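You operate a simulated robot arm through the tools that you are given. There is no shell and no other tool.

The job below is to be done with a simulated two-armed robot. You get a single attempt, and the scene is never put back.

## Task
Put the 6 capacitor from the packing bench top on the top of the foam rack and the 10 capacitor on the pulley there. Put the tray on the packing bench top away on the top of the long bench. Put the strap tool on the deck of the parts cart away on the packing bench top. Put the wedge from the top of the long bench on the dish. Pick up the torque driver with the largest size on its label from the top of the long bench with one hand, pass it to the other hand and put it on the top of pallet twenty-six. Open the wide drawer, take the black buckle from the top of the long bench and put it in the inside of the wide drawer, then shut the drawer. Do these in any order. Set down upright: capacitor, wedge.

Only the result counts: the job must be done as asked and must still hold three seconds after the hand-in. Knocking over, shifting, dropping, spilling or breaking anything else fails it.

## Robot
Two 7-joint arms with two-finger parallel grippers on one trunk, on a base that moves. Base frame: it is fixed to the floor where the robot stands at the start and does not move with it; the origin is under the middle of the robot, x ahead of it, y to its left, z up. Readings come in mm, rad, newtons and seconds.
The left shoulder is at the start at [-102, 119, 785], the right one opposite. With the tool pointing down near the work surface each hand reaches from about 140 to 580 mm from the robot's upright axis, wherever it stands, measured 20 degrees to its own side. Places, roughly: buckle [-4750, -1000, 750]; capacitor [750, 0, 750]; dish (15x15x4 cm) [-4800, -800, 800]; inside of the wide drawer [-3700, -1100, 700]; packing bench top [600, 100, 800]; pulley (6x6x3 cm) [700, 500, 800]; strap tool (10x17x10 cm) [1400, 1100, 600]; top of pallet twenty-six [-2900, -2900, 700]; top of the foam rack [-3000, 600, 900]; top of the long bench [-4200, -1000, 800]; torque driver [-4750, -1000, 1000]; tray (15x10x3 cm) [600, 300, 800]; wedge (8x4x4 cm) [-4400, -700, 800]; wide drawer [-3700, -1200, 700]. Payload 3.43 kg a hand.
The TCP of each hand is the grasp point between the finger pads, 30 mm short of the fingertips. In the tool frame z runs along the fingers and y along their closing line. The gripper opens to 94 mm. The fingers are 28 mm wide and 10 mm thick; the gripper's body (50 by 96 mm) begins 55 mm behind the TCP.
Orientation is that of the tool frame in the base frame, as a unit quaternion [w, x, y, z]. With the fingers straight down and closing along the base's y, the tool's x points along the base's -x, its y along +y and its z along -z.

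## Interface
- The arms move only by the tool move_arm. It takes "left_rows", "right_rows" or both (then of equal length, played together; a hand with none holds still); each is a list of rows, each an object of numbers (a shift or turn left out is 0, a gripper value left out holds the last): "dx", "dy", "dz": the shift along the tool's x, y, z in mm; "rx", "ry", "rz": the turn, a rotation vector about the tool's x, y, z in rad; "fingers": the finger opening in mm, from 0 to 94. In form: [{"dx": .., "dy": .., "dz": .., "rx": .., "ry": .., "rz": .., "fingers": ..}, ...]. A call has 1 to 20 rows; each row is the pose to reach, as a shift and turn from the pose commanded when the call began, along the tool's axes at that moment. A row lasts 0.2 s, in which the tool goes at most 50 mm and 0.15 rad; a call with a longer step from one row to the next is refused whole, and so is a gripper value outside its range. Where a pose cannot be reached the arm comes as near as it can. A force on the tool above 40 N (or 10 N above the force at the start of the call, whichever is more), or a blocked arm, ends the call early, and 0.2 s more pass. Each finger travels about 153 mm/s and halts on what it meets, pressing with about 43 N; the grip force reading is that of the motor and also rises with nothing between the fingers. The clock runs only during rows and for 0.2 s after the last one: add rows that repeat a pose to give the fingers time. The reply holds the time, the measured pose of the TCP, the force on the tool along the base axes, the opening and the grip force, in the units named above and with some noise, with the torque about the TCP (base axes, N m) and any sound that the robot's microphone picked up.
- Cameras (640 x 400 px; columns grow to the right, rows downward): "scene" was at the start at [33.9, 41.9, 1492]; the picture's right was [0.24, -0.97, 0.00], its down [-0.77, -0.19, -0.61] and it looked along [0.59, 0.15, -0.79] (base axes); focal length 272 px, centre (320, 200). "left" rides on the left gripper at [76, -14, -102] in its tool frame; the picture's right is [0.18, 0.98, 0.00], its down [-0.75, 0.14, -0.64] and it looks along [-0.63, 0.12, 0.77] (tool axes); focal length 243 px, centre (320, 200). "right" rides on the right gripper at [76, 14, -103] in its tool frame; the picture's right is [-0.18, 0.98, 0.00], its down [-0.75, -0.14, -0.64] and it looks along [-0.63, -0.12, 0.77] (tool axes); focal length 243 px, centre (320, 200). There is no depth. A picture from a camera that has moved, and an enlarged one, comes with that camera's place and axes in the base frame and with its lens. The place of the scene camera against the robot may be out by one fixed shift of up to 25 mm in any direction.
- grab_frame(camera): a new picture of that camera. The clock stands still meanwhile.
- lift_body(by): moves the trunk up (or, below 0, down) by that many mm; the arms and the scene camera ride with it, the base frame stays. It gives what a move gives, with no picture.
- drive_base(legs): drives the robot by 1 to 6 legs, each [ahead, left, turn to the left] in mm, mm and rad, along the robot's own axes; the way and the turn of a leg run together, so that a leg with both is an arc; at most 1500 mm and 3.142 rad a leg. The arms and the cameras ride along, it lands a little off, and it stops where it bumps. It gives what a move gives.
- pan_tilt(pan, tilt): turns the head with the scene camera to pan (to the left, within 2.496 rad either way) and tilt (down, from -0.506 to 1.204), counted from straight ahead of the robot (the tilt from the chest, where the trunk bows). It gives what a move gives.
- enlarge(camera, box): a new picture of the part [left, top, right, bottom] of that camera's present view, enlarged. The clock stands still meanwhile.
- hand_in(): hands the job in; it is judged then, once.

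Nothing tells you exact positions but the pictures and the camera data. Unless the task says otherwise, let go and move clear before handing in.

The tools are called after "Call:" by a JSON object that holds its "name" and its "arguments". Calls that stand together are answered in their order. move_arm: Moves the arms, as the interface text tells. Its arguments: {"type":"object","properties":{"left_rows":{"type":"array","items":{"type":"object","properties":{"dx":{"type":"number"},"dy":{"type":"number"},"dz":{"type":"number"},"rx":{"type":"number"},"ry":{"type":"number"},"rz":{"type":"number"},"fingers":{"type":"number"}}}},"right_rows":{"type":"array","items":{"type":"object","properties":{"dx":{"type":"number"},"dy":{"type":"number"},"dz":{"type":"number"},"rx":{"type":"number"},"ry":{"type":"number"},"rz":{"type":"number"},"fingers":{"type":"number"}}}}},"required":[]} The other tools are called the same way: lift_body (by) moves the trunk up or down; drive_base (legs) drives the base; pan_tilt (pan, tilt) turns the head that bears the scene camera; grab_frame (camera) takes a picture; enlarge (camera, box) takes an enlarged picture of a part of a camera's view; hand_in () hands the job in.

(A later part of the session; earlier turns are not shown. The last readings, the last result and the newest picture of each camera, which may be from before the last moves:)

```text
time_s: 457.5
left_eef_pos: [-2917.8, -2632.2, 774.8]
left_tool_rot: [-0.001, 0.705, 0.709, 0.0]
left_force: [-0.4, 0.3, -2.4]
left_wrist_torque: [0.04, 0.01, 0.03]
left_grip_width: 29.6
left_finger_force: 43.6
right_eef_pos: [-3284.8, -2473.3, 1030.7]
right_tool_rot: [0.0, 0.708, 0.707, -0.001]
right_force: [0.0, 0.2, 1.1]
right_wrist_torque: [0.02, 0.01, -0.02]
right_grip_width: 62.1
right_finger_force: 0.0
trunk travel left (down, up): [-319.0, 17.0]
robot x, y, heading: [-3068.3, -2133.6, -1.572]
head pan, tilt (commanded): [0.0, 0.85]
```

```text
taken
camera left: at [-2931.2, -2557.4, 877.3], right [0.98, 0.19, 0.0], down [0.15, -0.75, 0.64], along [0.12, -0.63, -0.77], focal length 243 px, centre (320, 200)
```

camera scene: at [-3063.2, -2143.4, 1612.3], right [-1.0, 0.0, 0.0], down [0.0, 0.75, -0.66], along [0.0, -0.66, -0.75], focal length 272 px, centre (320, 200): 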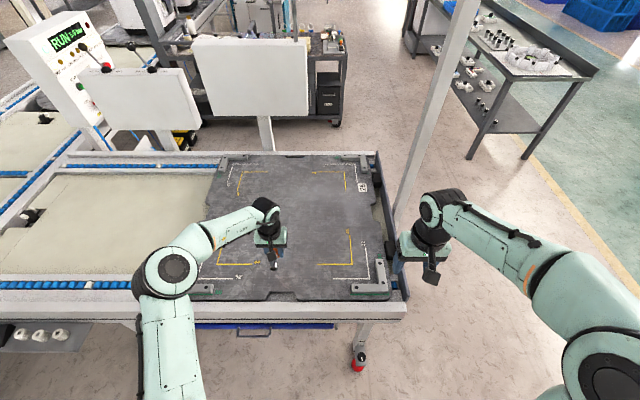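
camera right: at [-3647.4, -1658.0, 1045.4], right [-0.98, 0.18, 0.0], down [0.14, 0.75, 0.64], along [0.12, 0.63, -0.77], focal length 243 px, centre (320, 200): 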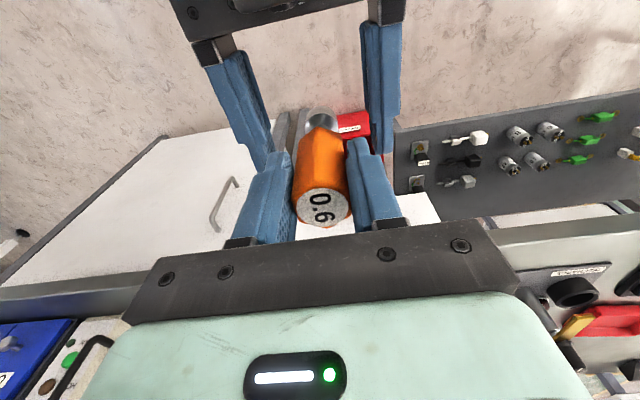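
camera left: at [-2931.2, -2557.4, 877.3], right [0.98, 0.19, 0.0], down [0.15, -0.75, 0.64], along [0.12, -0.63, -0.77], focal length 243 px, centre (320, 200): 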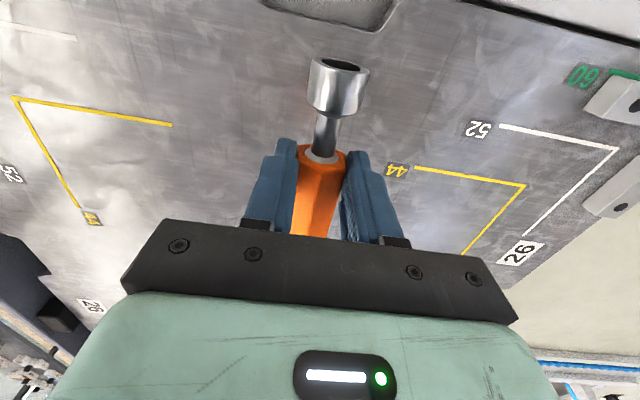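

Call:
{"name": "move_arm", "arguments": {"left_rows": [{"dz": 5}, {"dz": 10}, {"dz": 15}, {"dz": 15}]}}

Call:
{"name": "move_arm", "arguments": {"left_rows": [{"dz": 4}, {"dz": 8}, {"dz": 8}]}}

Call:
{"name": "grab_frame", "arguments": {"camera": "left"}}

```text
time_s: 458.5
left_eef_pos: [-2916.7, -2632.0, 760.1]
left_tool_rot: [0.0, 0.706, 0.709, 0.001]
left_force: [-0.5, 1.1, -0.9]
left_wrist_torque: [0.02, 0.01, 0.06]
left_grip_width: 29.8
left_finger_force: 43.2
right_eef_pos: [-3284.0, -2474.3, 1031.7]
right_tool_rot: [0.001, 0.707, 0.707, 0.0]
right_force: [0.3, 0.5, 0.5]
right_wrist_torque: [-0.01, -0.02, 0.01]
right_grip_width: 62.3
right_finger_force: 0.0
trunk travel left (down, up): [-319.0, 17.0]
robot x, y, heading: [-3066.9, -2135.7, -1.57]
head pan, tilt (commanded): [0.0, 0.85]
```

```text
time_s: 459.3
left_eef_pos: [-2918.0, -2631.6, 751.9]
left_tool_rot: [-0.001, 0.705, 0.709, 0.0]
left_force: [-0.6, -0.7, -1.6]
left_wrist_torque: [0.02, 0.01, 0.0]
left_grip_width: 29.8
left_finger_force: 43.6
right_eef_pos: [-3284.3, -2474.0, 1031.7]
right_tool_rot: [0.001, 0.707, 0.707, -0.001]
right_force: [-0.1, -1.1, -0.1]
right_wrist_torque: [0.02, 0.01, 0.01]
right_grip_width: 61.7
right_finger_force: 0.0
trunk travel left (down, up): [-319.0, 17.0]
robot x, y, heading: [-3063.7, -2132.3, -1.572]
head pan, tilt (commanded): [0.0, 0.85]
```

```text
taken
camera left: at [-2930.9, -2557.3, 854.5], right [0.98, 0.19, 0.0], down [0.15, -0.75, 0.64], along [0.12, -0.63, -0.77], focal length 243 px, centre (320, 200)
```

left: 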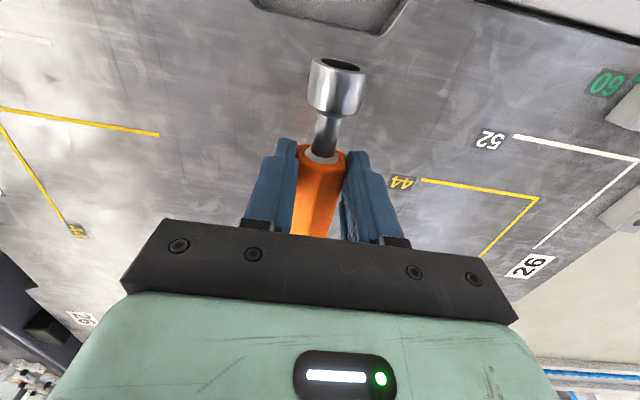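

Call:
{"name": "move_arm", "arguments": {"left_rows": [{"dz": 4}, {"dz": 8}, {"dz": 8}]}}

Call:
{"name": "move_arm", "arguments": {"left_rows": [{"dz": 3}, {"dz": 6}, {"dz": 6}]}}

Call:
{"name": "move_arm", "arguments": {"left_rows": [{"dz": 3}, {"dz": 5}, {"dz": 5}]}}

Call:
{"name": "grab_frame", "arguments": {"camera": "left"}}

```text
time_s: 460.1
left_eef_pos: [-2918.0, -2631.8, 744.3]
left_tool_rot: [-0.001, 0.706, 0.709, 0.0]
left_force: [0.7, 0.1, -1.9]
left_wrist_torque: [0.02, 0.01, -0.02]
left_grip_width: 29.5
left_finger_force: 43.3
right_eef_pos: [-3285.5, -2474.5, 1032.0]
right_tool_rot: [0.0, 0.707, 0.707, 0.0]
right_force: [0.5, 0.3, -0.6]
right_wrist_torque: [0.0, -0.03, 0.01]
right_grip_width: 62.2
right_finger_force: 0.0
trunk travel left (down, up): [-319.0, 17.0]
robot x, y, heading: [-3066.3, -2134.7, -1.57]
head pan, tilt (commanded): [0.0, 0.85]
```

```text
time_s: 460.9
left_eef_pos: [-2917.6, -2632.9, 739.3]
left_tool_rot: [-0.001, 0.705, 0.709, 0.001]
left_force: [-0.3, 1.0, -2.6]
left_wrist_torque: [0.02, 0.01, 0.03]
left_grip_width: 29.3
left_finger_force: 42.7
right_eef_pos: [-3285.2, -2473.9, 1030.8]
right_tool_rot: [0.001, 0.707, 0.707, 0.0]
right_force: [-0.4, 0.2, 0.7]
right_wrist_torque: [0.01, -0.01, 0.01]
right_grip_width: 61.9
right_finger_force: 0.0
trunk travel left (down, up): [-319.0, 17.0]
robot x, y, heading: [-3068.8, -2137.7, -1.57]
head pan, tilt (commanded): [0.0, 0.85]
```

```text
time_s: 461.7
left_eef_pos: [-2917.9, -2632.0, 732.9]
left_tool_rot: [0.0, 0.706, 0.709, 0.001]
left_force: [0.2, -0.4, -1.8]
left_wrist_torque: [0.01, -0.03, 0.0]
left_grip_width: 29.6
left_finger_force: 42.7
right_eef_pos: [-3285.2, -2473.5, 1031.2]
right_tool_rot: [0.001, 0.707, 0.707, -0.001]
right_force: [0.1, 0.2, 0.6]
right_wrist_torque: [0.0, -0.01, 0.01]
right_grip_width: 62.0
right_finger_force: 0.0
trunk travel left (down, up): [-319.0, 17.0]
robot x, y, heading: [-3068.9, -2137.3, -1.569]
head pan, tilt (commanded): [0.0, 0.85]
```

```text
taken
camera left: at [-2931.0, -2557.3, 835.9], right [0.98, 0.19, 0.0], down [0.15, -0.75, 0.64], along [0.12, -0.63, -0.77], focal length 243 px, centre (320, 200)
```

left: 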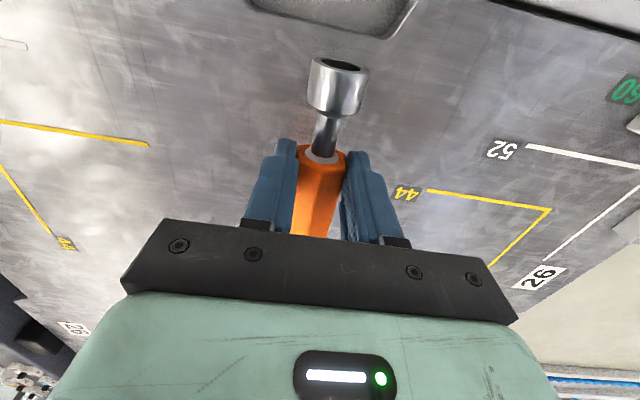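

Call:
{"name": "move_arm", "arguments": {"left_rows": [{"dz": 10}, {"dz": 20}, {"dz": 30}, {"dz": 30}]}}

Call:
{"name": "move_arm", "arguments": {"left_rows": [{"dz": 3}, {"dz": 6}, {"dz": 6}]}}

Call:
{"name": "grab_frame", "arguments": {"camera": "left"}}

```text
time_s: 462.7
left_eef_pos: [-2916.3, -2632.7, 702.8]
left_tool_rot: [-0.001, 0.705, 0.709, 0.001]
left_force: [-0.7, -0.3, -1.7]
left_wrist_torque: [0.04, 0.01, -0.03]
left_grip_width: 29.6
left_finger_force: 43.0
right_eef_pos: [-3285.2, -2474.6, 1031.5]
right_tool_rot: [0.001, 0.707, 0.707, 0.0]
right_force: [-0.4, 0.1, -0.1]
right_wrist_torque: [0.05, 0.02, 0.01]
right_grip_width: 62.3
right_finger_force: 0.0
trunk travel left (down, up): [-319.0, 17.0]
robot x, y, heading: [-3069.8, -2135.7, -1.571]
head pan, tilt (commanded): [0.0, 0.85]
```

```text
time_s: 463.5
left_eef_pos: [-2917.7, -2631.8, 697.6]
left_tool_rot: [-0.001, 0.706, 0.709, 0.0]
left_force: [-0.5, 1.5, -1.7]
left_wrist_torque: [0.06, 0.0, -0.03]
left_grip_width: 29.8
left_finger_force: 43.2
right_eef_pos: [-3284.8, -2472.9, 1031.3]
right_tool_rot: [0.001, 0.707, 0.707, 0.0]
right_force: [-0.1, -0.9, -0.5]
right_wrist_torque: [0.02, 0.0, 0.0]
right_grip_width: 62.1
right_finger_force: 0.1
trunk travel left (down, up): [-319.0, 17.0]
robot x, y, heading: [-3063.7, -2131.3, -1.57]
head pan, tilt (commanded): [0.0, 0.85]
```

```text
taken
camera left: at [-2931.1, -2557.2, 800.0], right [0.98, 0.19, 0.0], down [0.15, -0.75, 0.64], along [0.12, -0.63, -0.77], focal length 243 px, centre (320, 200)
```

left: 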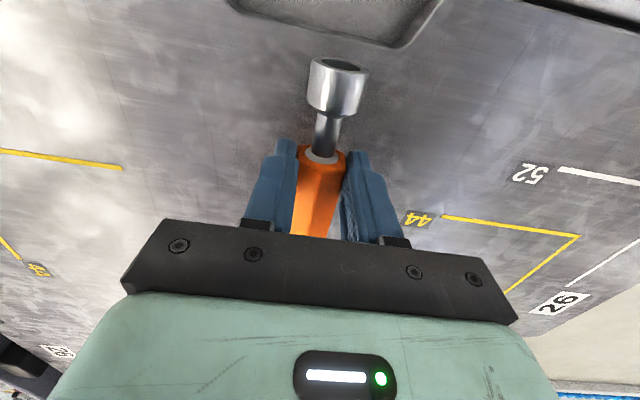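

Call:
{"name": "move_arm", "arguments": {"left_rows": [{"dz": 3}, {"dz": 6}, {"dz": 8}, {"dz": 8}]}}

Call:
{"name": "move_arm", "arguments": {"left_rows": [{"dz": 2}, {"dz": 3}, {"dz": 3}]}}

Call:
{"name": "move_arm", "arguments": {"left_rows": [{"dz": 2}, {"dz": 3}, {"dz": 3}]}}

Call:
{"name": "grab_frame", "arguments": {"camera": "left"}}

```text
time_s: 464.5
left_eef_pos: [-2916.8, -2633.4, 692.2]
left_tool_rot: [0.002, 0.706, 0.709, -0.001]
left_force: [2.7, 2.3, 18.4]
left_wrist_torque: [0.2, -0.1, 0.01]
left_grip_width: 29.6
left_finger_force: 43.0
right_eef_pos: [-3285.7, -2473.0, 1033.1]
right_tool_rot: [0.001, 0.708, 0.706, -0.001]
right_force: [-0.6, 0.7, -1.3]
right_wrist_torque: [0.06, -0.06, -0.03]
right_grip_width: 61.8
right_finger_force: 0.1
trunk travel left (down, up): [-319.0, 17.0]
robot x, y, heading: [-3068.0, -2131.8, -1.57]
head pan, tilt (commanded): [0.0, 0.85]
```

```text
time_s: 465.1
left_eef_pos: [-2917.9, -2633.8, 692.0]
left_tool_rot: [0.002, 0.704, 0.71, -0.002]
left_force: [1.1, 6.1, 17.8]
left_wrist_torque: [0.39, 0.01, 0.0]
left_grip_width: 29.3
left_finger_force: 42.6
right_eef_pos: [-3284.7, -2473.0, 1030.5]
right_tool_rot: [0.0, 0.707, 0.707, -0.001]
right_force: [-0.6, 0.6, -0.4]
right_wrist_torque: [-0.01, 0.0, 0.0]
right_grip_width: 62.1
right_finger_force: 0.0
trunk travel left (down, up): [-319.0, 17.0]
robot x, y, heading: [-3066.1, -2134.0, -1.563]
head pan, tilt (commanded): [0.0, 0.85]
stopped in row 3 (left hand): the force on the tool passed its limit at 42 N (the readings are from after the stop); the commanded pose is now the measured one
```

```text
time_s: 465.7
left_eef_pos: [-2917.4, -2635.6, 691.5]
left_tool_rot: [0.003, 0.705, 0.709, -0.003]
left_force: [0.7, 6.6, 19.3]
left_wrist_torque: [0.43, -0.05, -0.01]
left_grip_width: 29.6
left_finger_force: 42.6
right_eef_pos: [-3284.8, -2473.1, 1031.3]
right_tool_rot: [0.002, 0.706, 0.708, 0.0]
right_force: [-0.4, 0.1, -0.3]
right_wrist_torque: [0.02, -0.01, 0.02]
right_grip_width: 62.1
right_finger_force: 0.1
trunk travel left (down, up): [-319.0, 17.0]
robot x, y, heading: [-3064.9, -2135.3, -1.569]
head pan, tilt (commanded): [0.0, 0.85]
stopped in row 2 (left hand): the force on the tool passed its limit at 41 N (the readings are from after the stop); the commanded pose is now the measured one
```

```text
taken
camera left: at [-2931.4, -2559.2, 793.5], right [0.98, 0.19, 0.0], down [0.15, -0.75, 0.65], along [0.12, -0.64, -0.76], focal length 243 px, centre (320, 200)
```

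left: 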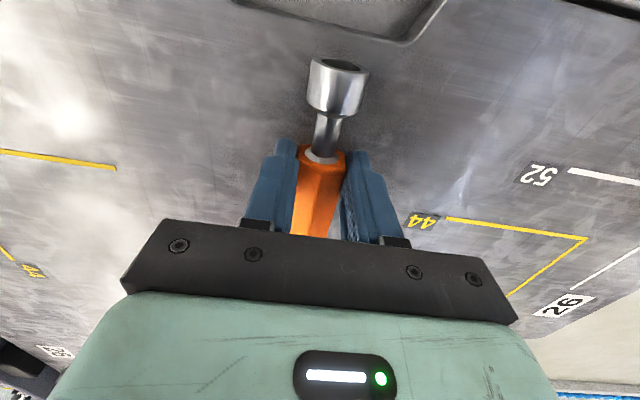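

Contact at TCP z≈692. I'll ease off slightly and let go of the driver.

Call:
{"name": "move_arm", "arguments": {"left_rows": [{"dz": -1}, {"dz": -1}]}}

Call:
{"name": "move_arm", "arguments": {"left_rows": [{"fingers": 45}, {"fingers": 60}, {"fingers": 60}]}}

Call:
{"name": "grab_frame", "arguments": {"camera": "left"}}

Call:
{"name": "move_arm", "arguments": {"left_rows": [{"dz": -20}, {"dz": -50}, {"dz": -95}, {"dz": -140}, {"dz": -185}, {"dx": 30, "dz": -225}]}}

Call:
{"name": "grab_frame", "arguments": {"camera": "left"}}

Call:
{"name": "grab_frame", "arguments": {"camera": "scene"}}

```text
time_s: 466.3
left_eef_pos: [-2917.6, -2635.7, 693.0]
left_tool_rot: [0.004, 0.705, 0.709, -0.003]
left_force: [-0.9, 1.5, 14.9]
left_wrist_torque: [0.17, 0.06, 0.0]
left_grip_width: 29.4
left_finger_force: 43.5
right_eef_pos: [-3284.5, -2472.9, 1032.2]
right_tool_rot: [0.001, 0.707, 0.707, -0.001]
right_force: [0.0, -0.1, 1.0]
right_wrist_torque: [0.04, -0.03, -0.02]
right_grip_width: 61.7
right_finger_force: 0.1
trunk travel left (down, up): [-319.0, 17.0]
robot x, y, heading: [-3065.8, -2134.0, -1.574]
head pan, tilt (commanded): [0.0, 0.85]
```

```text
time_s: 467.1
left_eef_pos: [-2917.0, -2635.9, 690.2]
left_tool_rot: [0.002, 0.704, 0.71, -0.002]
left_force: [-0.2, -0.1, 0.1]
left_wrist_torque: [0.02, 0.01, 0.04]
left_grip_width: 60.1
left_finger_force: 0.0
right_eef_pos: [-3284.5, -2473.3, 1031.7]
right_tool_rot: [0.001, 0.707, 0.707, -0.001]
right_force: [-0.6, -0.3, -0.7]
right_wrist_torque: [0.0, -0.02, 0.02]
right_grip_width: 61.9
right_finger_force: 0.0
trunk travel left (down, up): [-319.0, 17.0]
robot x, y, heading: [-3068.3, -2134.9, -1.567]
head pan, tilt (commanded): [0.0, 0.85]
```

```text
taken
camera left: at [-2931.0, -2559.4, 792.3], right [0.98, 0.19, 0.0], down [0.15, -0.75, 0.65], along [0.12, -0.63, -0.76], focal length 243 px, centre (320, 200)
```

left: 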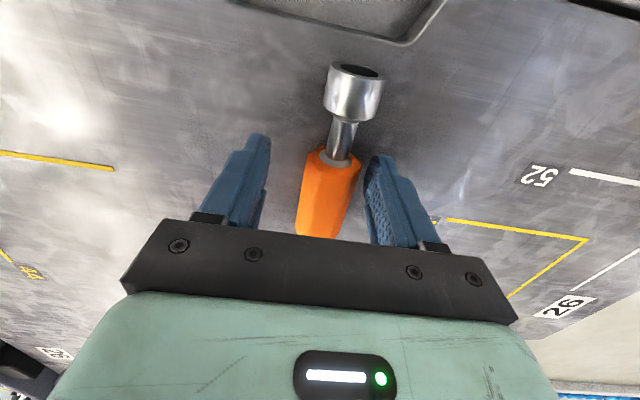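

```text
time_s: 468.5
left_eef_pos: [-2917.1, -2602.2, 916.3]
left_tool_rot: [0.001, 0.705, 0.71, -0.003]
left_force: [0.0, -0.4, -0.8]
left_wrist_torque: [-0.02, 0.0, -0.02]
left_grip_width: 59.8
left_finger_force: 0.1
right_eef_pos: [-3284.6, -2474.3, 1032.5]
right_tool_rot: [0.001, 0.707, 0.707, -0.001]
right_force: [-0.1, 0.3, -0.1]
right_wrist_torque: [-0.03, -0.02, 0.02]
right_grip_width: 61.7
right_finger_force: 0.0
trunk travel left (down, up): [-319.0, 17.0]
robot x, y, heading: [-3066.0, -2134.0, -1.571]
head pan, tilt (commanded): [0.0, 0.85]
```

```text
taken
camera left: at [-2930.3, -2526.1, 1018.7], right [0.98, 0.19, 0.0], down [0.15, -0.75, 0.65], along [0.12, -0.63, -0.76], focal length 243 px, centre (320, 200)
```

left: 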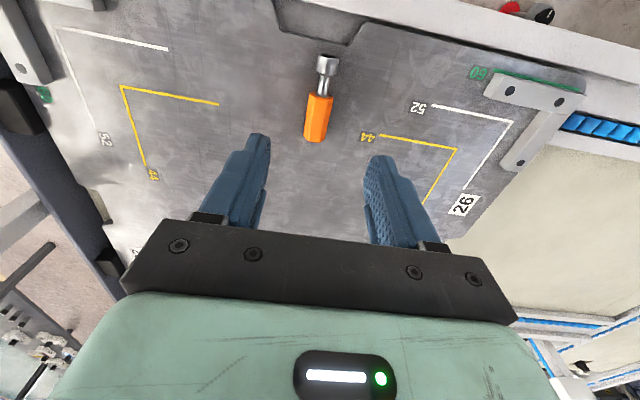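

```text
taken
camera scene: at [-3062.8, -2141.7, 1612.3], right [-1.0, 0.0, 0.0], down [0.0, 0.75, -0.66], along [0.0, -0.66, -0.75], focal length 272 px, centre (320, 200)
```

scene: 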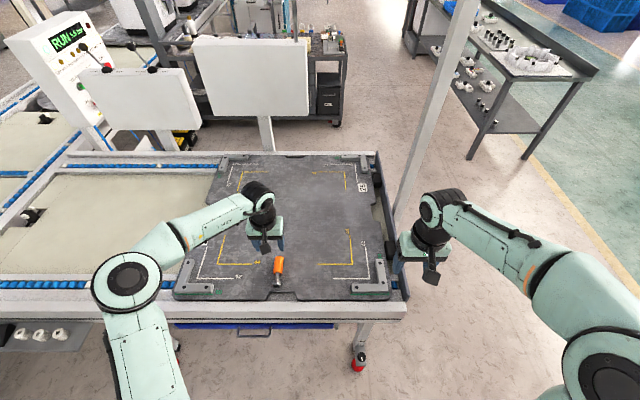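

The driver is lying on pallet 26. Next is the wedge: I'll pull the arm in and drive around the west end to the far side of the long bench.

Call:
{"name": "move_arm", "arguments": {"left_rows": [{"dx": 25, "dz": -40}, {"dx": 60, "dz": -70}, {"dx": 95, "dz": -100}, {"dx": 130, "dz": -125}, {"dx": 140, "dz": -130}]}}

Call:
{"name": "drive_base", "arguments": {"legs": [[-100, 0, 0], [0, -1200, 0], [0, -1200, 0]]}}

Call:
{"name": "pan_tilt", "arguments": {"pan": 2.2, "tilt": 0.35}}

Call:
{"name": "grab_frame", "arguments": {"camera": "scene"}}

Call:
{"name": "pan_tilt", "arguments": {"pan": -2.4, "tilt": 0.35}}

Call:
{"name": "grab_frame", "arguments": {"camera": "scene"}}

```text
time_s: 469.7
left_eef_pos: [-2919.7, -2462.2, 1043.1]
left_tool_rot: [0.001, 0.705, 0.709, -0.002]
left_force: [0.6, -0.7, -0.8]
left_wrist_torque: [-0.01, 0.01, 0.0]
left_grip_width: 60.2
left_finger_force: 0.1
right_eef_pos: [-3284.7, -2473.4, 1031.0]
right_tool_rot: [0.001, 0.707, 0.707, 0.0]
right_force: [0.0, -0.6, 0.3]
right_wrist_torque: [-0.02, -0.01, -0.01]
right_grip_width: 61.8
right_finger_force: 0.0
trunk travel left (down, up): [-319.0, 17.0]
robot x, y, heading: [-3069.8, -2136.8, -1.573]
head pan, tilt (commanded): [0.0, 0.85]
```

```text
time_s: 491.7
left_eef_pos: [-5330.8, -2353.7, 1044.0]
left_tool_rot: [0.002, 0.709, 0.706, -0.002]
left_force: [0.2, 0.5, -0.1]
left_wrist_torque: [0.0, -0.01, -0.01]
left_grip_width: 59.8
left_finger_force: 0.0
right_eef_pos: [-5698.0, -2362.1, 1032.3]
right_tool_rot: [0.001, 0.71, 0.704, 0.0]
right_force: [-0.2, 0.4, 0.5]
right_wrist_torque: [0.0, 0.0, -0.01]
right_grip_width: 62.0
right_finger_force: 0.1
trunk travel left (down, up): [-319.0, 17.0]
robot x, y, heading: [-5477.5, -2024.2, -1.576]
head pan, tilt (commanded): [0.0, 0.85]
```

```text
time_s: 493.7
left_eef_pos: [-5331.9, -2354.2, 1043.6]
left_tool_rot: [0.002, 0.709, 0.705, -0.002]
left_force: [0.0, -0.6, -0.7]
left_wrist_torque: [0.01, 0.01, -0.03]
left_grip_width: 60.1
left_finger_force: 0.1
right_eef_pos: [-5697.2, -2360.3, 1031.3]
right_tool_rot: [0.001, 0.711, 0.703, -0.001]
right_force: [0.3, 0.0, -0.4]
right_wrist_torque: [-0.01, -0.01, 0.03]
right_grip_width: 62.2
right_finger_force: 0.1
trunk travel left (down, up): [-319.0, 17.0]
robot x, y, heading: [-5476.4, -2022.7, -1.58]
head pan, tilt (commanded): [2.201, 0.351]
```

```text
taken
camera scene: at [-5395.9, -1900.6, 1656.0], right [0.58, -0.81, 0.0], down [-0.28, -0.2, -0.94], along [0.77, 0.54, -0.34], focal length 272 px, centre (320, 200)
```

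scene: 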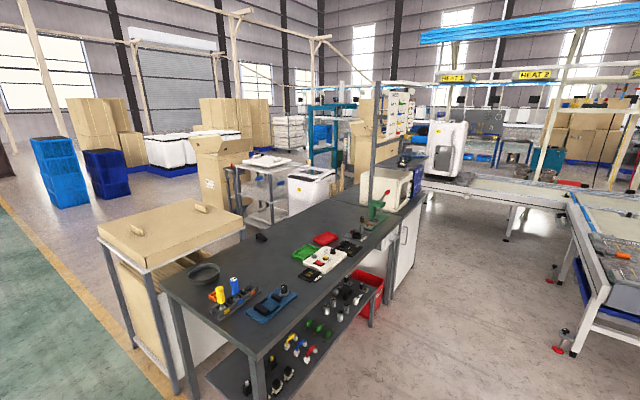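

```text
time_s: 497.4
left_eef_pos: [-5331.7, -2354.8, 1044.2]
left_tool_rot: [0.002, 0.708, 0.706, -0.002]
left_force: [-0.6, -0.7, 0.0]
left_wrist_torque: [-0.01, -0.03, -0.01]
left_grip_width: 59.9
left_finger_force: 0.1
right_eef_pos: [-5698.0, -2360.4, 1031.8]
right_tool_rot: [0.001, 0.711, 0.704, -0.001]
right_force: [0.0, -0.6, -0.2]
right_wrist_torque: [0.02, 0.02, -0.02]
right_grip_width: 62.0
right_finger_force: 0.1
trunk travel left (down, up): [-319.0, 17.0]
robot x, y, heading: [-5475.1, -2024.1, -1.579]
head pan, tilt (commanded): [-2.4, 0.351]
```

```text
taken
camera scene: at [-5534.0, -1885.3, 1656.0], right [0.74, 0.67, 0.0], down [0.23, -0.26, -0.94], along [-0.63, 0.7, -0.34], focal length 272 px, centre (320, 200)
```

scene: 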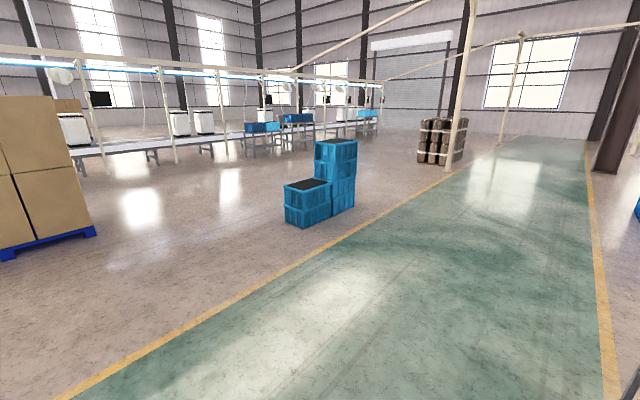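

Call:
{"name": "drive_base", "arguments": {"legs": [[0, -60, 0], [-1400, 0, 0], [-1350, 0, 0]]}}

Call:
{"name": "pan_tilt", "arguments": {"pan": 0.9, "tilt": 0.45}}

Call:
{"name": "grab_frame", "arguments": {"camera": "scene"}}

Call:
{"name": "pan_tilt", "arguments": {"pan": 1.6, "tilt": 0.4}}

Call:
{"name": "grab_frame", "arguments": {"camera": "scene"}}

```text
time_s: 511.5
left_eef_pos: [-5351.5, 391.3, 1044.4]
left_tool_rot: [0.002, 0.709, 0.705, -0.002]
left_force: [0.0, -0.3, -0.5]
left_wrist_torque: [0.01, 0.01, -0.01]
left_grip_width: 60.3
left_finger_force: 0.1
right_eef_pos: [-5717.2, 385.2, 1031.5]
right_tool_rot: [0.0, 0.711, 0.703, 0.0]
right_force: [0.4, 0.7, 0.2]
right_wrist_torque: [-0.03, -0.02, -0.02]
right_grip_width: 62.2
right_finger_force: 0.1
trunk travel left (down, up): [-319.0, 17.0]
robot x, y, heading: [-5490.6, 723.6, -1.581]
head pan, tilt (commanded): [-2.4, 0.351]
```

```text
time_s: 514.3
left_eef_pos: [-5351.8, 391.9, 1042.8]
left_tool_rot: [0.002, 0.71, 0.704, -0.002]
left_force: [-0.5, 0.7, -0.4]
left_wrist_torque: [-0.02, 0.01, 0.05]
left_grip_width: 60.2
left_finger_force: 0.1
right_eef_pos: [-5717.5, 386.9, 1031.9]
right_tool_rot: [0.0, 0.711, 0.703, 0.001]
right_force: [0.3, -0.4, -0.2]
right_wrist_torque: [0.01, -0.03, -0.03]
right_grip_width: 62.1
right_finger_force: 0.0
trunk travel left (down, up): [-319.0, 17.0]
robot x, y, heading: [-5495.0, 719.7, -1.581]
head pan, tilt (commanded): [0.901, 0.45]
```

```text
taken
camera scene: at [-5419.6, 733.8, 1646.8], right [-0.63, -0.78, 0.0], down [-0.34, 0.27, -0.9], along [0.7, -0.57, -0.44], focal length 272 px, centre (320, 200)
```

scene: 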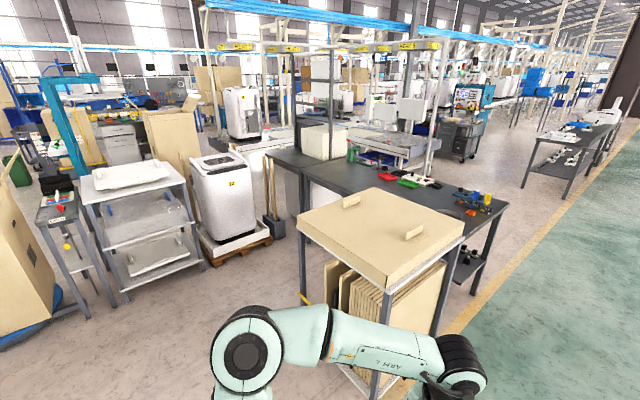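

```text
time_s: 515.4
left_eef_pos: [-5350.8, 391.3, 1043.1]
left_tool_rot: [0.001, 0.709, 0.705, -0.001]
left_force: [0.2, -0.3, 0.4]
left_wrist_torque: [0.0, -0.01, 0.02]
left_grip_width: 60.1
left_finger_force: 0.1
right_eef_pos: [-5716.9, 386.1, 1031.5]
right_tool_rot: [0.0, 0.711, 0.703, -0.001]
right_force: [0.2, 0.4, -0.5]
right_wrist_torque: [0.02, 0.0, -0.01]
right_grip_width: 62.3
right_finger_force: 0.1
trunk travel left (down, up): [-319.0, 17.0]
robot x, y, heading: [-5497.6, 724.4, -1.584]
head pan, tilt (commanded): [1.6, 0.4]
```

```text
taken
camera scene: at [-5398.2, 793.3, 1651.4], right [0.02, -1.0, 0.0], down [-0.39, -0.01, -0.92], along [0.92, 0.01, -0.39], focal length 272 px, centre (320, 200)
```

scene: 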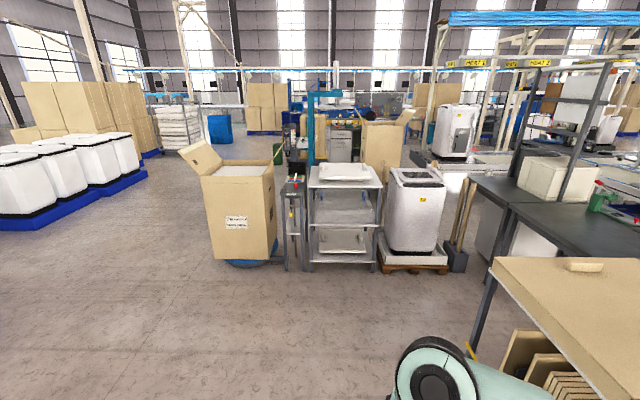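

The space north of the bench is clear; the wood-topped table's east side is at about x=-4300. I'll drive into that bay and turn to face the wedge so the left hand can take it.

Call:
{"name": "drive_base", "arguments": {"legs": [[0, 1490, 0], [0, 0, -1.017]]}}

Call:
{"name": "pan_tilt", "arguments": {"pan": 0.3, "tilt": 0.6}}

Call:
{"name": "grab_frame", "arguments": {"camera": "scene"}}

```text
time_s: 531.1
left_eef_pos: [-4234.3, 396.9, 1043.2]
left_tool_rot: [0.001, 0.966, 0.259, -0.003]
left_force: [0.6, -0.5, 0.2]
left_wrist_torque: [0.01, -0.01, 0.02]
left_grip_width: 59.9
left_finger_force: 0.1
right_eef_pos: [-4425.2, 709.1, 1032.0]
right_tool_rot: [0.001, 0.967, 0.256, 0.0]
right_force: [0.5, 0.4, 0.2]
right_wrist_torque: [-0.01, 0.01, 0.01]
right_grip_width: 61.9
right_finger_force: 0.0
trunk travel left (down, up): [-319.0, 17.0]
robot x, y, heading: [-4018.3, 688.0, -2.624]
head pan, tilt (commanded): [1.6, 0.4]
```

```text
time_s: 532.5
left_eef_pos: [-4233.7, 396.5, 1042.9]
left_tool_rot: [0.001, 0.966, 0.259, -0.002]
left_force: [-1.0, -0.8, 0.8]
left_wrist_torque: [-0.02, 0.01, -0.04]
left_grip_width: 60.2
left_finger_force: 0.1
right_eef_pos: [-4423.3, 710.1, 1032.2]
right_tool_rot: [-0.001, 0.967, 0.256, -0.002]
right_force: [0.4, -0.4, 0.5]
right_wrist_torque: [0.01, 0.01, -0.01]
right_grip_width: 61.8
right_finger_force: 0.1
trunk travel left (down, up): [-319.0, 17.0]
robot x, y, heading: [-4018.6, 688.6, -2.622]
head pan, tilt (commanded): [0.3, 0.6]
```

```text
taken
camera scene: at [-4038.3, 669.9, 1633.2], right [-0.73, 0.68, 0.0], down [0.39, 0.41, -0.83], along [-0.56, -0.6, -0.56], focal length 272 px, centre (320, 200)
```

scene: 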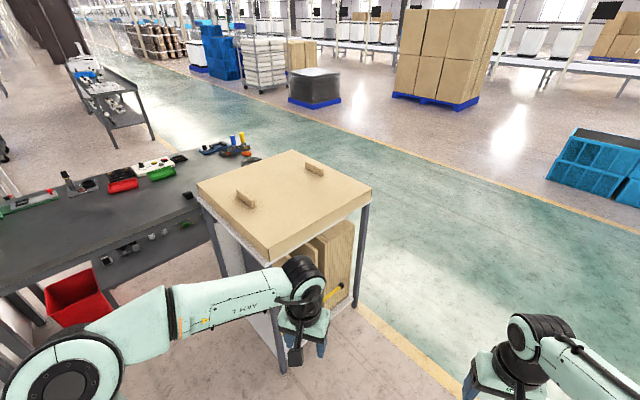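

Call:
{"name": "move_arm", "arguments": {"right_rows": [{"dz": -40}, {"dz": -80}]}}

Call:
{"name": "drive_base", "arguments": {"legs": [[349, 708, 0]]}}

Call:
{"name": "pan_tilt", "arguments": {"pan": 0.3, "tilt": 0.9}}

Call:
{"name": "grab_frame", "arguments": {"camera": "scene"}}

Call:
{"name": "grab_frame", "arguments": {"camera": "left"}}

```text
time_s: 533.1
left_eef_pos: [-4234.3, 396.6, 1044.0]
left_tool_rot: [0.001, 0.966, 0.259, -0.003]
left_force: [-0.2, 0.3, 0.6]
left_wrist_torque: [0.0, 0.0, -0.04]
left_grip_width: 60.0
left_finger_force: 0.0
right_eef_pos: [-4424.2, 710.6, 1112.7]
right_tool_rot: [0.0, 0.967, 0.255, 0.0]
right_force: [-0.2, 0.2, -0.2]
right_wrist_torque: [0.02, 0.0, 0.0]
right_grip_width: 61.9
right_finger_force: 0.0
trunk travel left (down, up): [-319.0, 17.0]
robot x, y, heading: [-4017.4, 687.3, -2.624]
head pan, tilt (commanded): [0.3, 0.6]
```

```text
time_s: 539.7
left_eef_pos: [-4190.4, -384.7, 1043.5]
left_tool_rot: [0.0, 0.966, 0.257, -0.003]
left_force: [-0.5, 0.1, -0.1]
left_wrist_torque: [0.01, -0.02, -0.01]
left_grip_width: 60.0
left_finger_force: 0.1
right_eef_pos: [-4379.0, -71.6, 1111.9]
right_tool_rot: [-0.001, 0.967, 0.254, -0.001]
right_force: [0.0, 0.6, -0.1]
right_wrist_torque: [0.02, -0.04, 0.03]
right_grip_width: 62.0
right_finger_force: 0.1
trunk travel left (down, up): [-319.0, 17.0]
robot x, y, heading: [-3974.4, -97.1, -2.625]
head pan, tilt (commanded): [0.3, 0.6]
```

```text
time_s: 540.5
left_eef_pos: [-4190.3, -385.9, 1043.2]
left_tool_rot: [0.0, 0.967, 0.256, -0.003]
left_force: [0.5, 0.2, 0.8]
left_wrist_torque: [-0.01, 0.0, 0.02]
left_grip_width: 59.6
left_finger_force: 0.1
right_eef_pos: [-4378.5, -72.4, 1111.7]
right_tool_rot: [0.001, 0.967, 0.254, -0.001]
right_force: [0.8, -0.3, -0.1]
right_wrist_torque: [-0.03, -0.01, -0.02]
right_grip_width: 61.9
right_finger_force: 0.0
trunk travel left (down, up): [-319.0, 17.0]
robot x, y, heading: [-3976.4, -98.2, -2.629]
head pan, tilt (commanded): [0.3, 0.901]
```

```text
taken
camera scene: at [-3985.1, -104.5, 1608.5], right [-0.73, 0.69, 0.0], down [0.54, 0.57, -0.62], along [-0.43, -0.45, -0.78], focal length 272 px, centre (320, 200)
```

scene: 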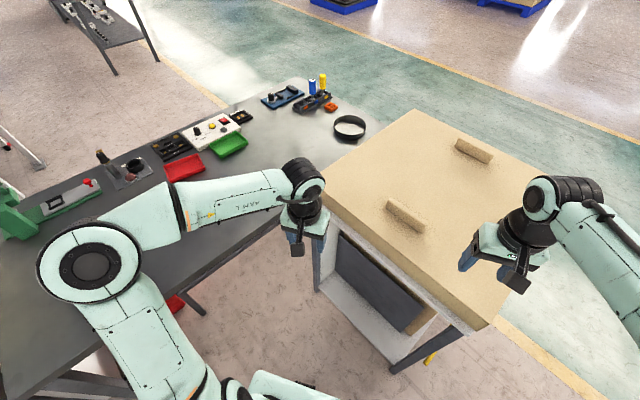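

```text
taken
camera left: at [-4129.4, -336.8, 1145.9], right [0.65, -0.76, 0.0], down [-0.58, -0.5, 0.65], along [-0.49, -0.42, -0.76], focal length 243 px, centre (320, 200)
```

left: 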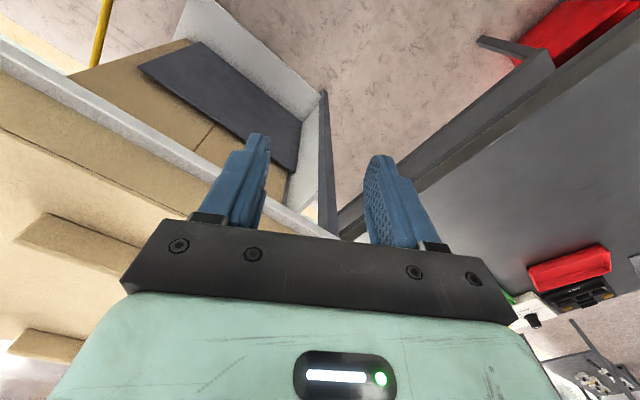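

Call:
{"name": "drive_base", "arguments": {"legs": [[80, 145, 0]]}}

Call:
{"name": "grab_frame", "arguments": {"camera": "scene"}}

Call:
{"name": "grab_frame", "arguments": {"camera": "left"}}

```text
time_s: 542.5
left_eef_pos: [-4189.1, -550.8, 1043.9]
left_tool_rot: [0.001, 0.966, 0.258, -0.003]
left_force: [0.2, 0.2, -0.3]
left_wrist_torque: [0.01, 0.0, 0.02]
left_grip_width: 59.9
left_finger_force: 0.1
right_eef_pos: [-4379.4, -239.0, 1111.0]
right_tool_rot: [0.0, 0.967, 0.255, 0.0]
right_force: [0.0, -0.4, 0.4]
right_wrist_torque: [0.01, -0.02, -0.01]
right_grip_width: 61.9
right_finger_force: 0.1
trunk travel left (down, up): [-319.0, 17.0]
robot x, y, heading: [-3973.9, -263.5, -2.624]
head pan, tilt (commanded): [0.3, 0.901]
```

```text
taken
camera scene: at [-3984.0, -270.2, 1608.4], right [-0.73, 0.69, 0.0], down [0.54, 0.57, -0.62], along [-0.43, -0.45, -0.78], focal length 272 px, centre (320, 200)
```

scene: 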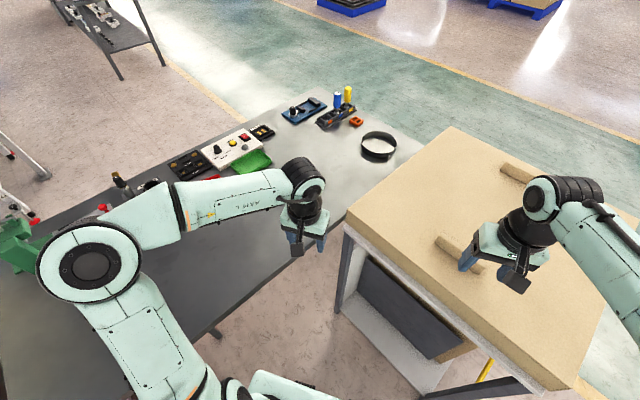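

```text
taken
camera left: at [-4127.9, -502.6, 1145.9], right [0.65, -0.76, 0.0], down [-0.58, -0.5, 0.65], along [-0.49, -0.42, -0.76], focal length 243 px, centre (320, 200)
```

left: 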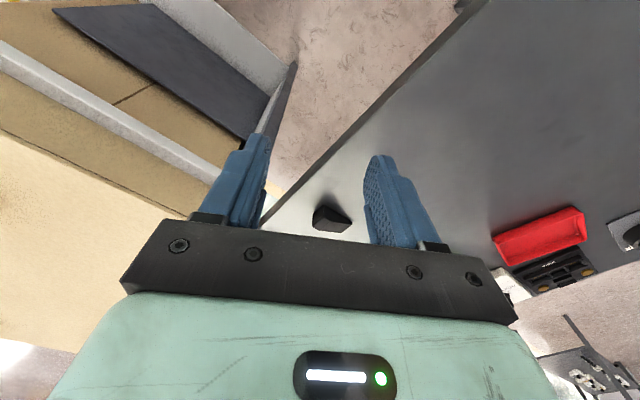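

Call:
{"name": "enlarge", "arguments": {"camera": "left", "box": [290, 180, 390, 250]}}

Call:
{"name": "move_arm", "arguments": {"left_rows": [{"dx": -35, "dy": -10, "dz": 15}, {"dx": -70, "dy": -20, "dz": 30}, {"dx": -105, "dy": -25, "dz": 45}, {"dx": -105, "dy": -25, "dz": 45}]}}

Call:
{"name": "grab_frame", "arguments": {"camera": "left"}}

Call:
{"name": "enlarge", "arguments": {"camera": "left", "box": [260, 100, 420, 230]}}

```text
5.71 times, centred on (340, 215) of left
camera zoom: at [-4127.9, -502.6, 1145.9], right [0.65, -0.76, 0.0], down [-0.58, -0.5, 0.65], along [-0.49, -0.42, -0.76], focal length 1386 px, centre (206, 114)
```

zoom: 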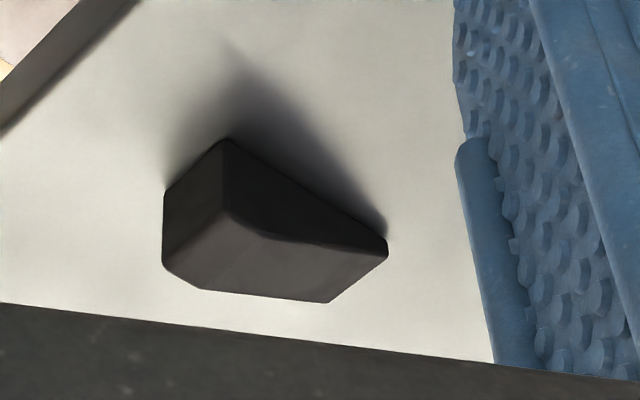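

```text
time_s: 543.5
left_eef_pos: [-4292.5, -584.6, 999.4]
left_tool_rot: [0.0, 0.966, 0.258, -0.003]
left_force: [0.3, -0.3, 0.6]
left_wrist_torque: [0.0, 0.05, 0.02]
left_grip_width: 60.0
left_finger_force: 0.1
right_eef_pos: [-4377.3, -238.9, 1111.7]
right_tool_rot: [0.0, 0.967, 0.254, -0.001]
right_force: [0.2, -0.4, 0.3]
right_wrist_torque: [-0.02, 0.03, 0.01]
right_grip_width: 62.2
right_finger_force: 0.1
trunk travel left (down, up): [-319.0, 17.0]
robot x, y, heading: [-3970.4, -257.0, -2.623]
head pan, tilt (commanded): [0.3, 0.901]
```

```text
taken
camera left: at [-4231.3, -534.8, 1101.3], right [0.65, -0.76, 0.0], down [-0.58, -0.5, 0.65], along [-0.49, -0.42, -0.76], focal length 243 px, centre (320, 200)
```

left: 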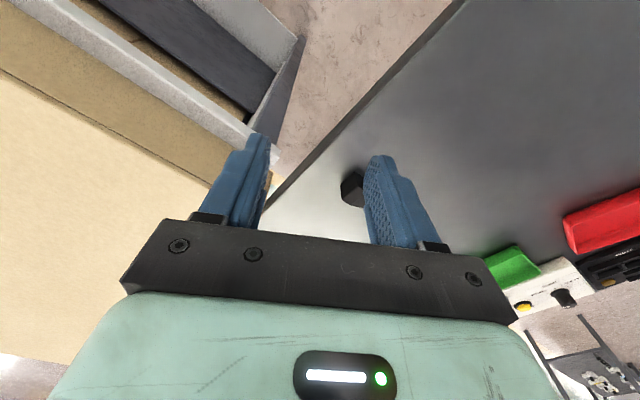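

```text
3.08 times, centred on (340, 165) of left
camera zoom: at [-4231.3, -534.8, 1101.3], right [0.65, -0.76, 0.0], down [-0.58, -0.5, 0.65], along [-0.49, -0.42, -0.76], focal length 746 px, centre (258, 308)
```

zoom: 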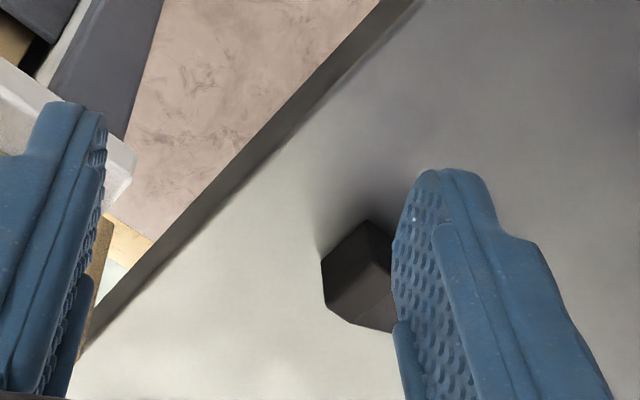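

The wedge lies along y at about (-4355,-726), with its tall end to the north. I'll move the hand clear of the table corner and drive a little closer before gripping it across its width.

Call:
{"name": "move_arm", "arguments": {"left_rows": [{"dx": -18, "dy": 44, "dz": -15}, {"dx": -36.6, "dy": 88.5, "dz": -15}]}}

Call:
{"name": "drive_base", "arguments": {"legs": [[54, -31, 0]]}}

Call:
{"name": "move_arm", "arguments": {"left_rows": [{"rz": -0.15}, {"rz": -0.3}, {"rz": -0.45}, {"rz": -0.6}, {"rz": -0.75}, {"rz": -0.9}, {"rz": -1.05}]}}

Call:
{"name": "grab_frame", "arguments": {"camera": "left"}}

Call:
{"name": "grab_frame", "arguments": {"camera": "scene"}}

```text
time_s: 544.1
left_eef_pos: [-4280.5, -680.2, 1014.6]
left_tool_rot: [0.001, 0.966, 0.258, -0.003]
left_force: [0.2, 0.0, 0.1]
left_wrist_torque: [0.02, -0.01, 0.01]
left_grip_width: 59.7
left_finger_force: 0.0
right_eef_pos: [-4378.2, -238.5, 1111.4]
right_tool_rot: [0.0, 0.967, 0.253, 0.0]
right_force: [0.2, -0.2, -0.2]
right_wrist_torque: [0.05, -0.02, 0.02]
right_grip_width: 62.1
right_finger_force: 0.0
trunk travel left (down, up): [-319.0, 17.0]
robot x, y, heading: [-3973.8, -260.7, -2.626]
head pan, tilt (commanded): [0.3, 0.901]
```

```text
time_s: 545.0
left_eef_pos: [-4341.6, -678.8, 1014.5]
left_tool_rot: [0.0, 0.966, 0.258, -0.002]
left_force: [-1.3, -0.3, 0.5]
left_wrist_torque: [-0.02, -0.02, -0.01]
left_grip_width: 60.0
left_finger_force: 0.1
right_eef_pos: [-4437.8, -238.1, 1111.0]
right_tool_rot: [-0.001, 0.967, 0.255, -0.001]
right_force: [-0.5, 0.1, -0.1]
right_wrist_torque: [0.03, -0.02, 0.01]
right_grip_width: 62.1
right_finger_force: 0.0
trunk travel left (down, up): [-319.0, 17.0]
robot x, y, heading: [-4036.9, -259.6, -2.628]
head pan, tilt (commanded): [0.3, 0.901]
```

```text
time_s: 546.6
left_eef_pos: [-4341.5, -677.6, 1015.9]
left_tool_rot: [0.0, 0.706, 0.708, -0.003]
left_force: [-0.2, -0.2, 0.2]
left_wrist_torque: [0.02, 0.0, -0.02]
left_grip_width: 60.2
left_finger_force: 0.0
right_eef_pos: [-4439.3, -238.0, 1111.9]
right_tool_rot: [0.001, 0.967, 0.254, -0.001]
right_force: [-0.7, 1.3, 0.1]
right_wrist_torque: [-0.03, 0.01, 0.03]
right_grip_width: 61.9
right_finger_force: 0.0
trunk travel left (down, up): [-319.0, 17.0]
robot x, y, heading: [-4034.0, -261.3, -2.626]
head pan, tilt (commanded): [0.3, 0.901]
```

```text
taken
camera left: at [-4354.0, -602.9, 1117.5], right [0.98, 0.19, -0.01], down [0.15, -0.75, 0.64], along [0.12, -0.63, -0.77], focal length 243 px, centre (320, 200)
```

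left: 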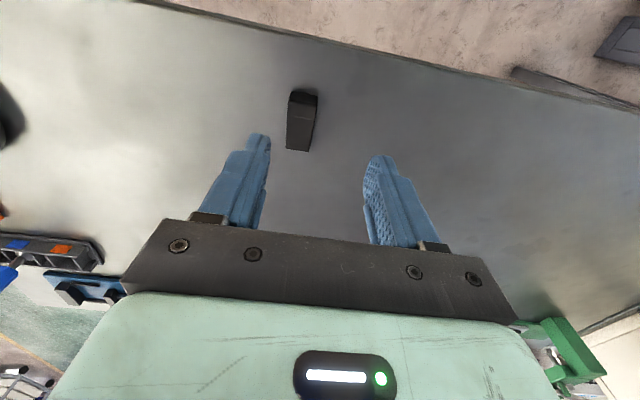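

```text
taken
camera scene: at [-4045.4, -269.5, 1608.4], right [-0.73, 0.69, 0.0], down [0.54, 0.57, -0.62], along [-0.43, -0.45, -0.78], focal length 272 px, centre (320, 200)
```

scene: 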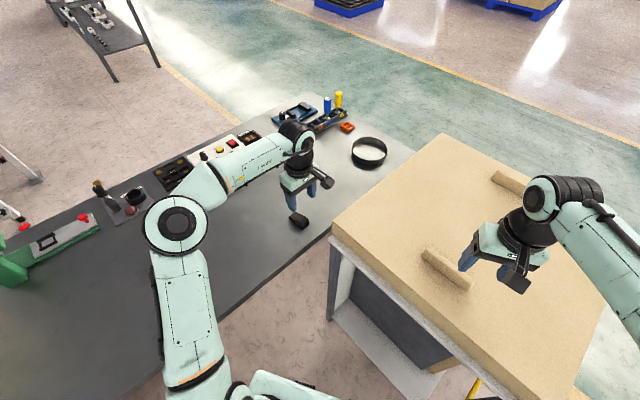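

Call:
{"name": "enlarge", "arguments": {"camera": "left", "box": [240, 60, 380, 180]}}

```text
3.33 times, centred on (310, 120) of left
camera zoom: at [-4354.0, -602.9, 1117.5], right [0.98, 0.19, -0.01], down [0.15, -0.75, 0.64], along [0.12, -0.63, -0.77], focal length 809 px, centre (353, 467)
```

zoom: 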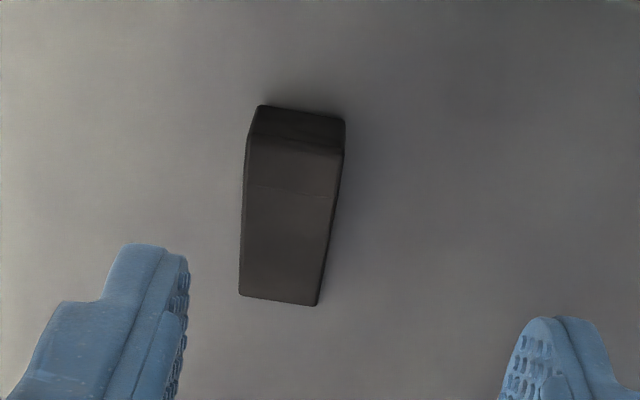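

Call:
{"name": "move_arm", "arguments": {"left_rows": [{"dx": -15, "dy": -7, "dz": 35}, {"dx": -31.4, "dy": -13.5, "dz": 65}, {"dx": -31.4, "dy": -13.5, "dz": 95}, {"dx": -31.4, "dy": -13.5, "dz": 95}]}}

Call:
{"name": "grab_frame", "arguments": {"camera": "left"}}

Call:
{"name": "enlarge", "arguments": {"camera": "left", "box": [220, 60, 420, 220]}}

```text
time_s: 547.6
left_eef_pos: [-4355.5, -709.9, 921.9]
left_tool_rot: [-0.001, 0.707, 0.708, -0.004]
left_force: [-0.4, 0.5, -0.2]
left_wrist_torque: [0.02, 0.0, -0.01]
left_grip_width: 59.8
left_finger_force: 0.1
right_eef_pos: [-4440.7, -238.5, 1111.3]
right_tool_rot: [0.0, 0.967, 0.255, 0.0]
right_force: [0.1, -0.1, -0.1]
right_wrist_torque: [0.0, 0.01, 0.0]
right_grip_width: 62.1
right_finger_force: 0.0
trunk travel left (down, up): [-319.0, 17.0]
robot x, y, heading: [-4034.2, -261.2, -2.63]
head pan, tilt (commanded): [0.3, 0.901]
```

```text
taken
camera left: at [-4367.9, -634.7, 1022.8], right [0.98, 0.19, -0.01], down [0.15, -0.75, 0.64], along [0.11, -0.63, -0.77], focal length 243 px, centre (320, 200)
```

left: 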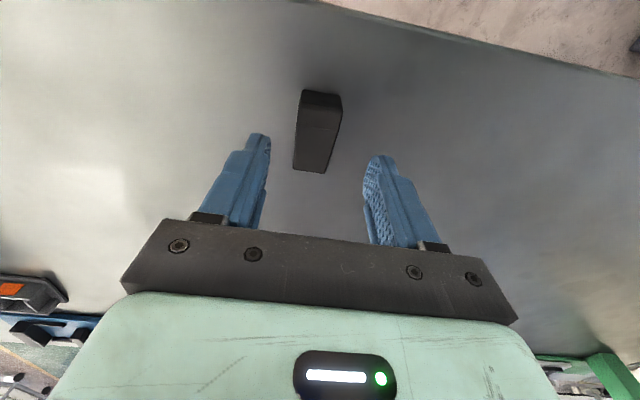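

```text
2.50 times, centred on (320, 140) of left
camera zoom: at [-4367.9, -634.7, 1022.8], right [0.98, 0.19, -0.01], down [0.15, -0.75, 0.64], along [0.11, -0.63, -0.77], focal length 606 px, centre (320, 350)
```

zoom: 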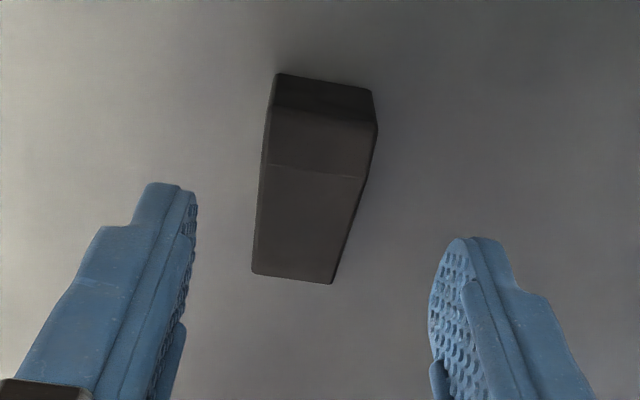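

Call:
{"name": "move_arm", "arguments": {"left_rows": [{"dz": 20}, {"dz": 40}, {"dz": 56}, {"dz": 64}, {"dz": 64}]}}

Call:
{"name": "grab_frame", "arguments": {"camera": "left"}}

Call:
{"name": "move_arm", "arguments": {"left_rows": [{"fingers": 40}, {"fingers": 15}, {"fingers": 15}, {"fingers": 15}]}}

Call:
{"name": "grab_frame", "arguments": {"camera": "left"}}

```text
time_s: 548.8
left_eef_pos: [-4356.0, -710.8, 855.8]
left_tool_rot: [-0.001, 0.706, 0.708, -0.003]
left_force: [-0.2, 0.1, -0.5]
left_wrist_torque: [0.02, 0.0, 0.02]
left_grip_width: 60.0
left_finger_force: 0.1
right_eef_pos: [-4440.8, -237.3, 1111.1]
right_tool_rot: [0.0, 0.967, 0.254, -0.001]
right_force: [0.8, 0.5, 0.4]
right_wrist_torque: [0.0, 0.0, 0.04]
right_grip_width: 62.0
right_finger_force: 0.1
trunk travel left (down, up): [-319.0, 17.0]
robot x, y, heading: [-4033.3, -257.6, -2.629]
head pan, tilt (commanded): [0.3, 0.901]
```

```text
taken
camera left: at [-4368.7, -634.6, 958.6], right [0.98, 0.18, -0.01], down [0.15, -0.75, 0.64], along [0.12, -0.63, -0.77], focal length 243 px, centre (320, 200)
```

left: 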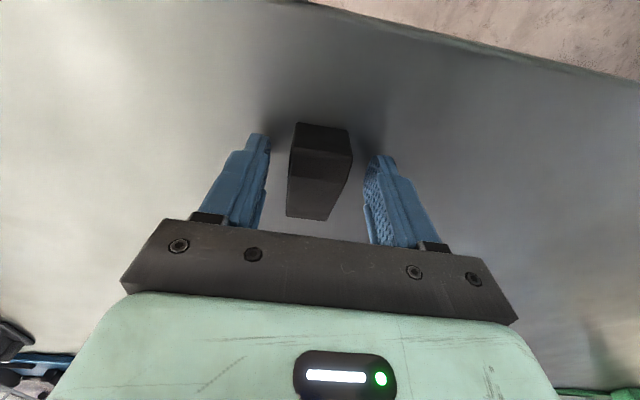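

```text
time_s: 549.8
left_eef_pos: [-4356.0, -711.8, 855.6]
left_tool_rot: [-0.001, 0.707, 0.707, -0.002]
left_force: [0.0, -0.2, 0.5]
left_wrist_torque: [0.0, 0.0, 0.01]
left_grip_width: 34.7
left_finger_force: 42.7
right_eef_pos: [-4439.6, -237.6, 1111.0]
right_tool_rot: [0.0, 0.967, 0.255, 0.0]
right_force: [-0.4, -0.4, -0.5]
right_wrist_torque: [-0.02, 0.01, 0.0]
right_grip_width: 62.1
right_finger_force: 0.2
trunk travel left (down, up): [-319.0, 17.0]
robot x, y, heading: [-4034.4, -259.2, -2.626]
head pan, tilt (commanded): [0.3, 0.901]
```

```text
taken
camera left: at [-4368.8, -634.5, 959.0], right [0.98, 0.18, -0.01], down [0.15, -0.75, 0.64], along [0.11, -0.63, -0.77], focal length 243 px, centre (320, 200)
```

left: 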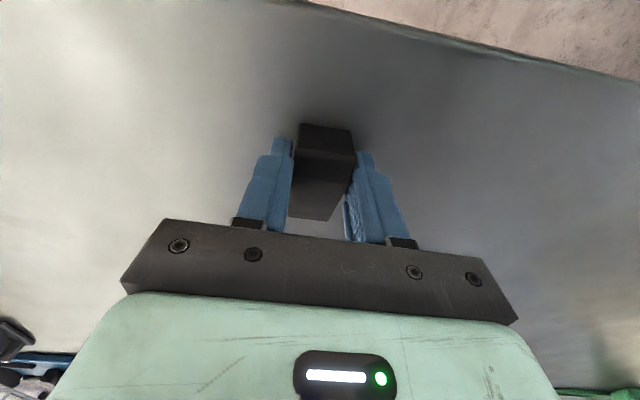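

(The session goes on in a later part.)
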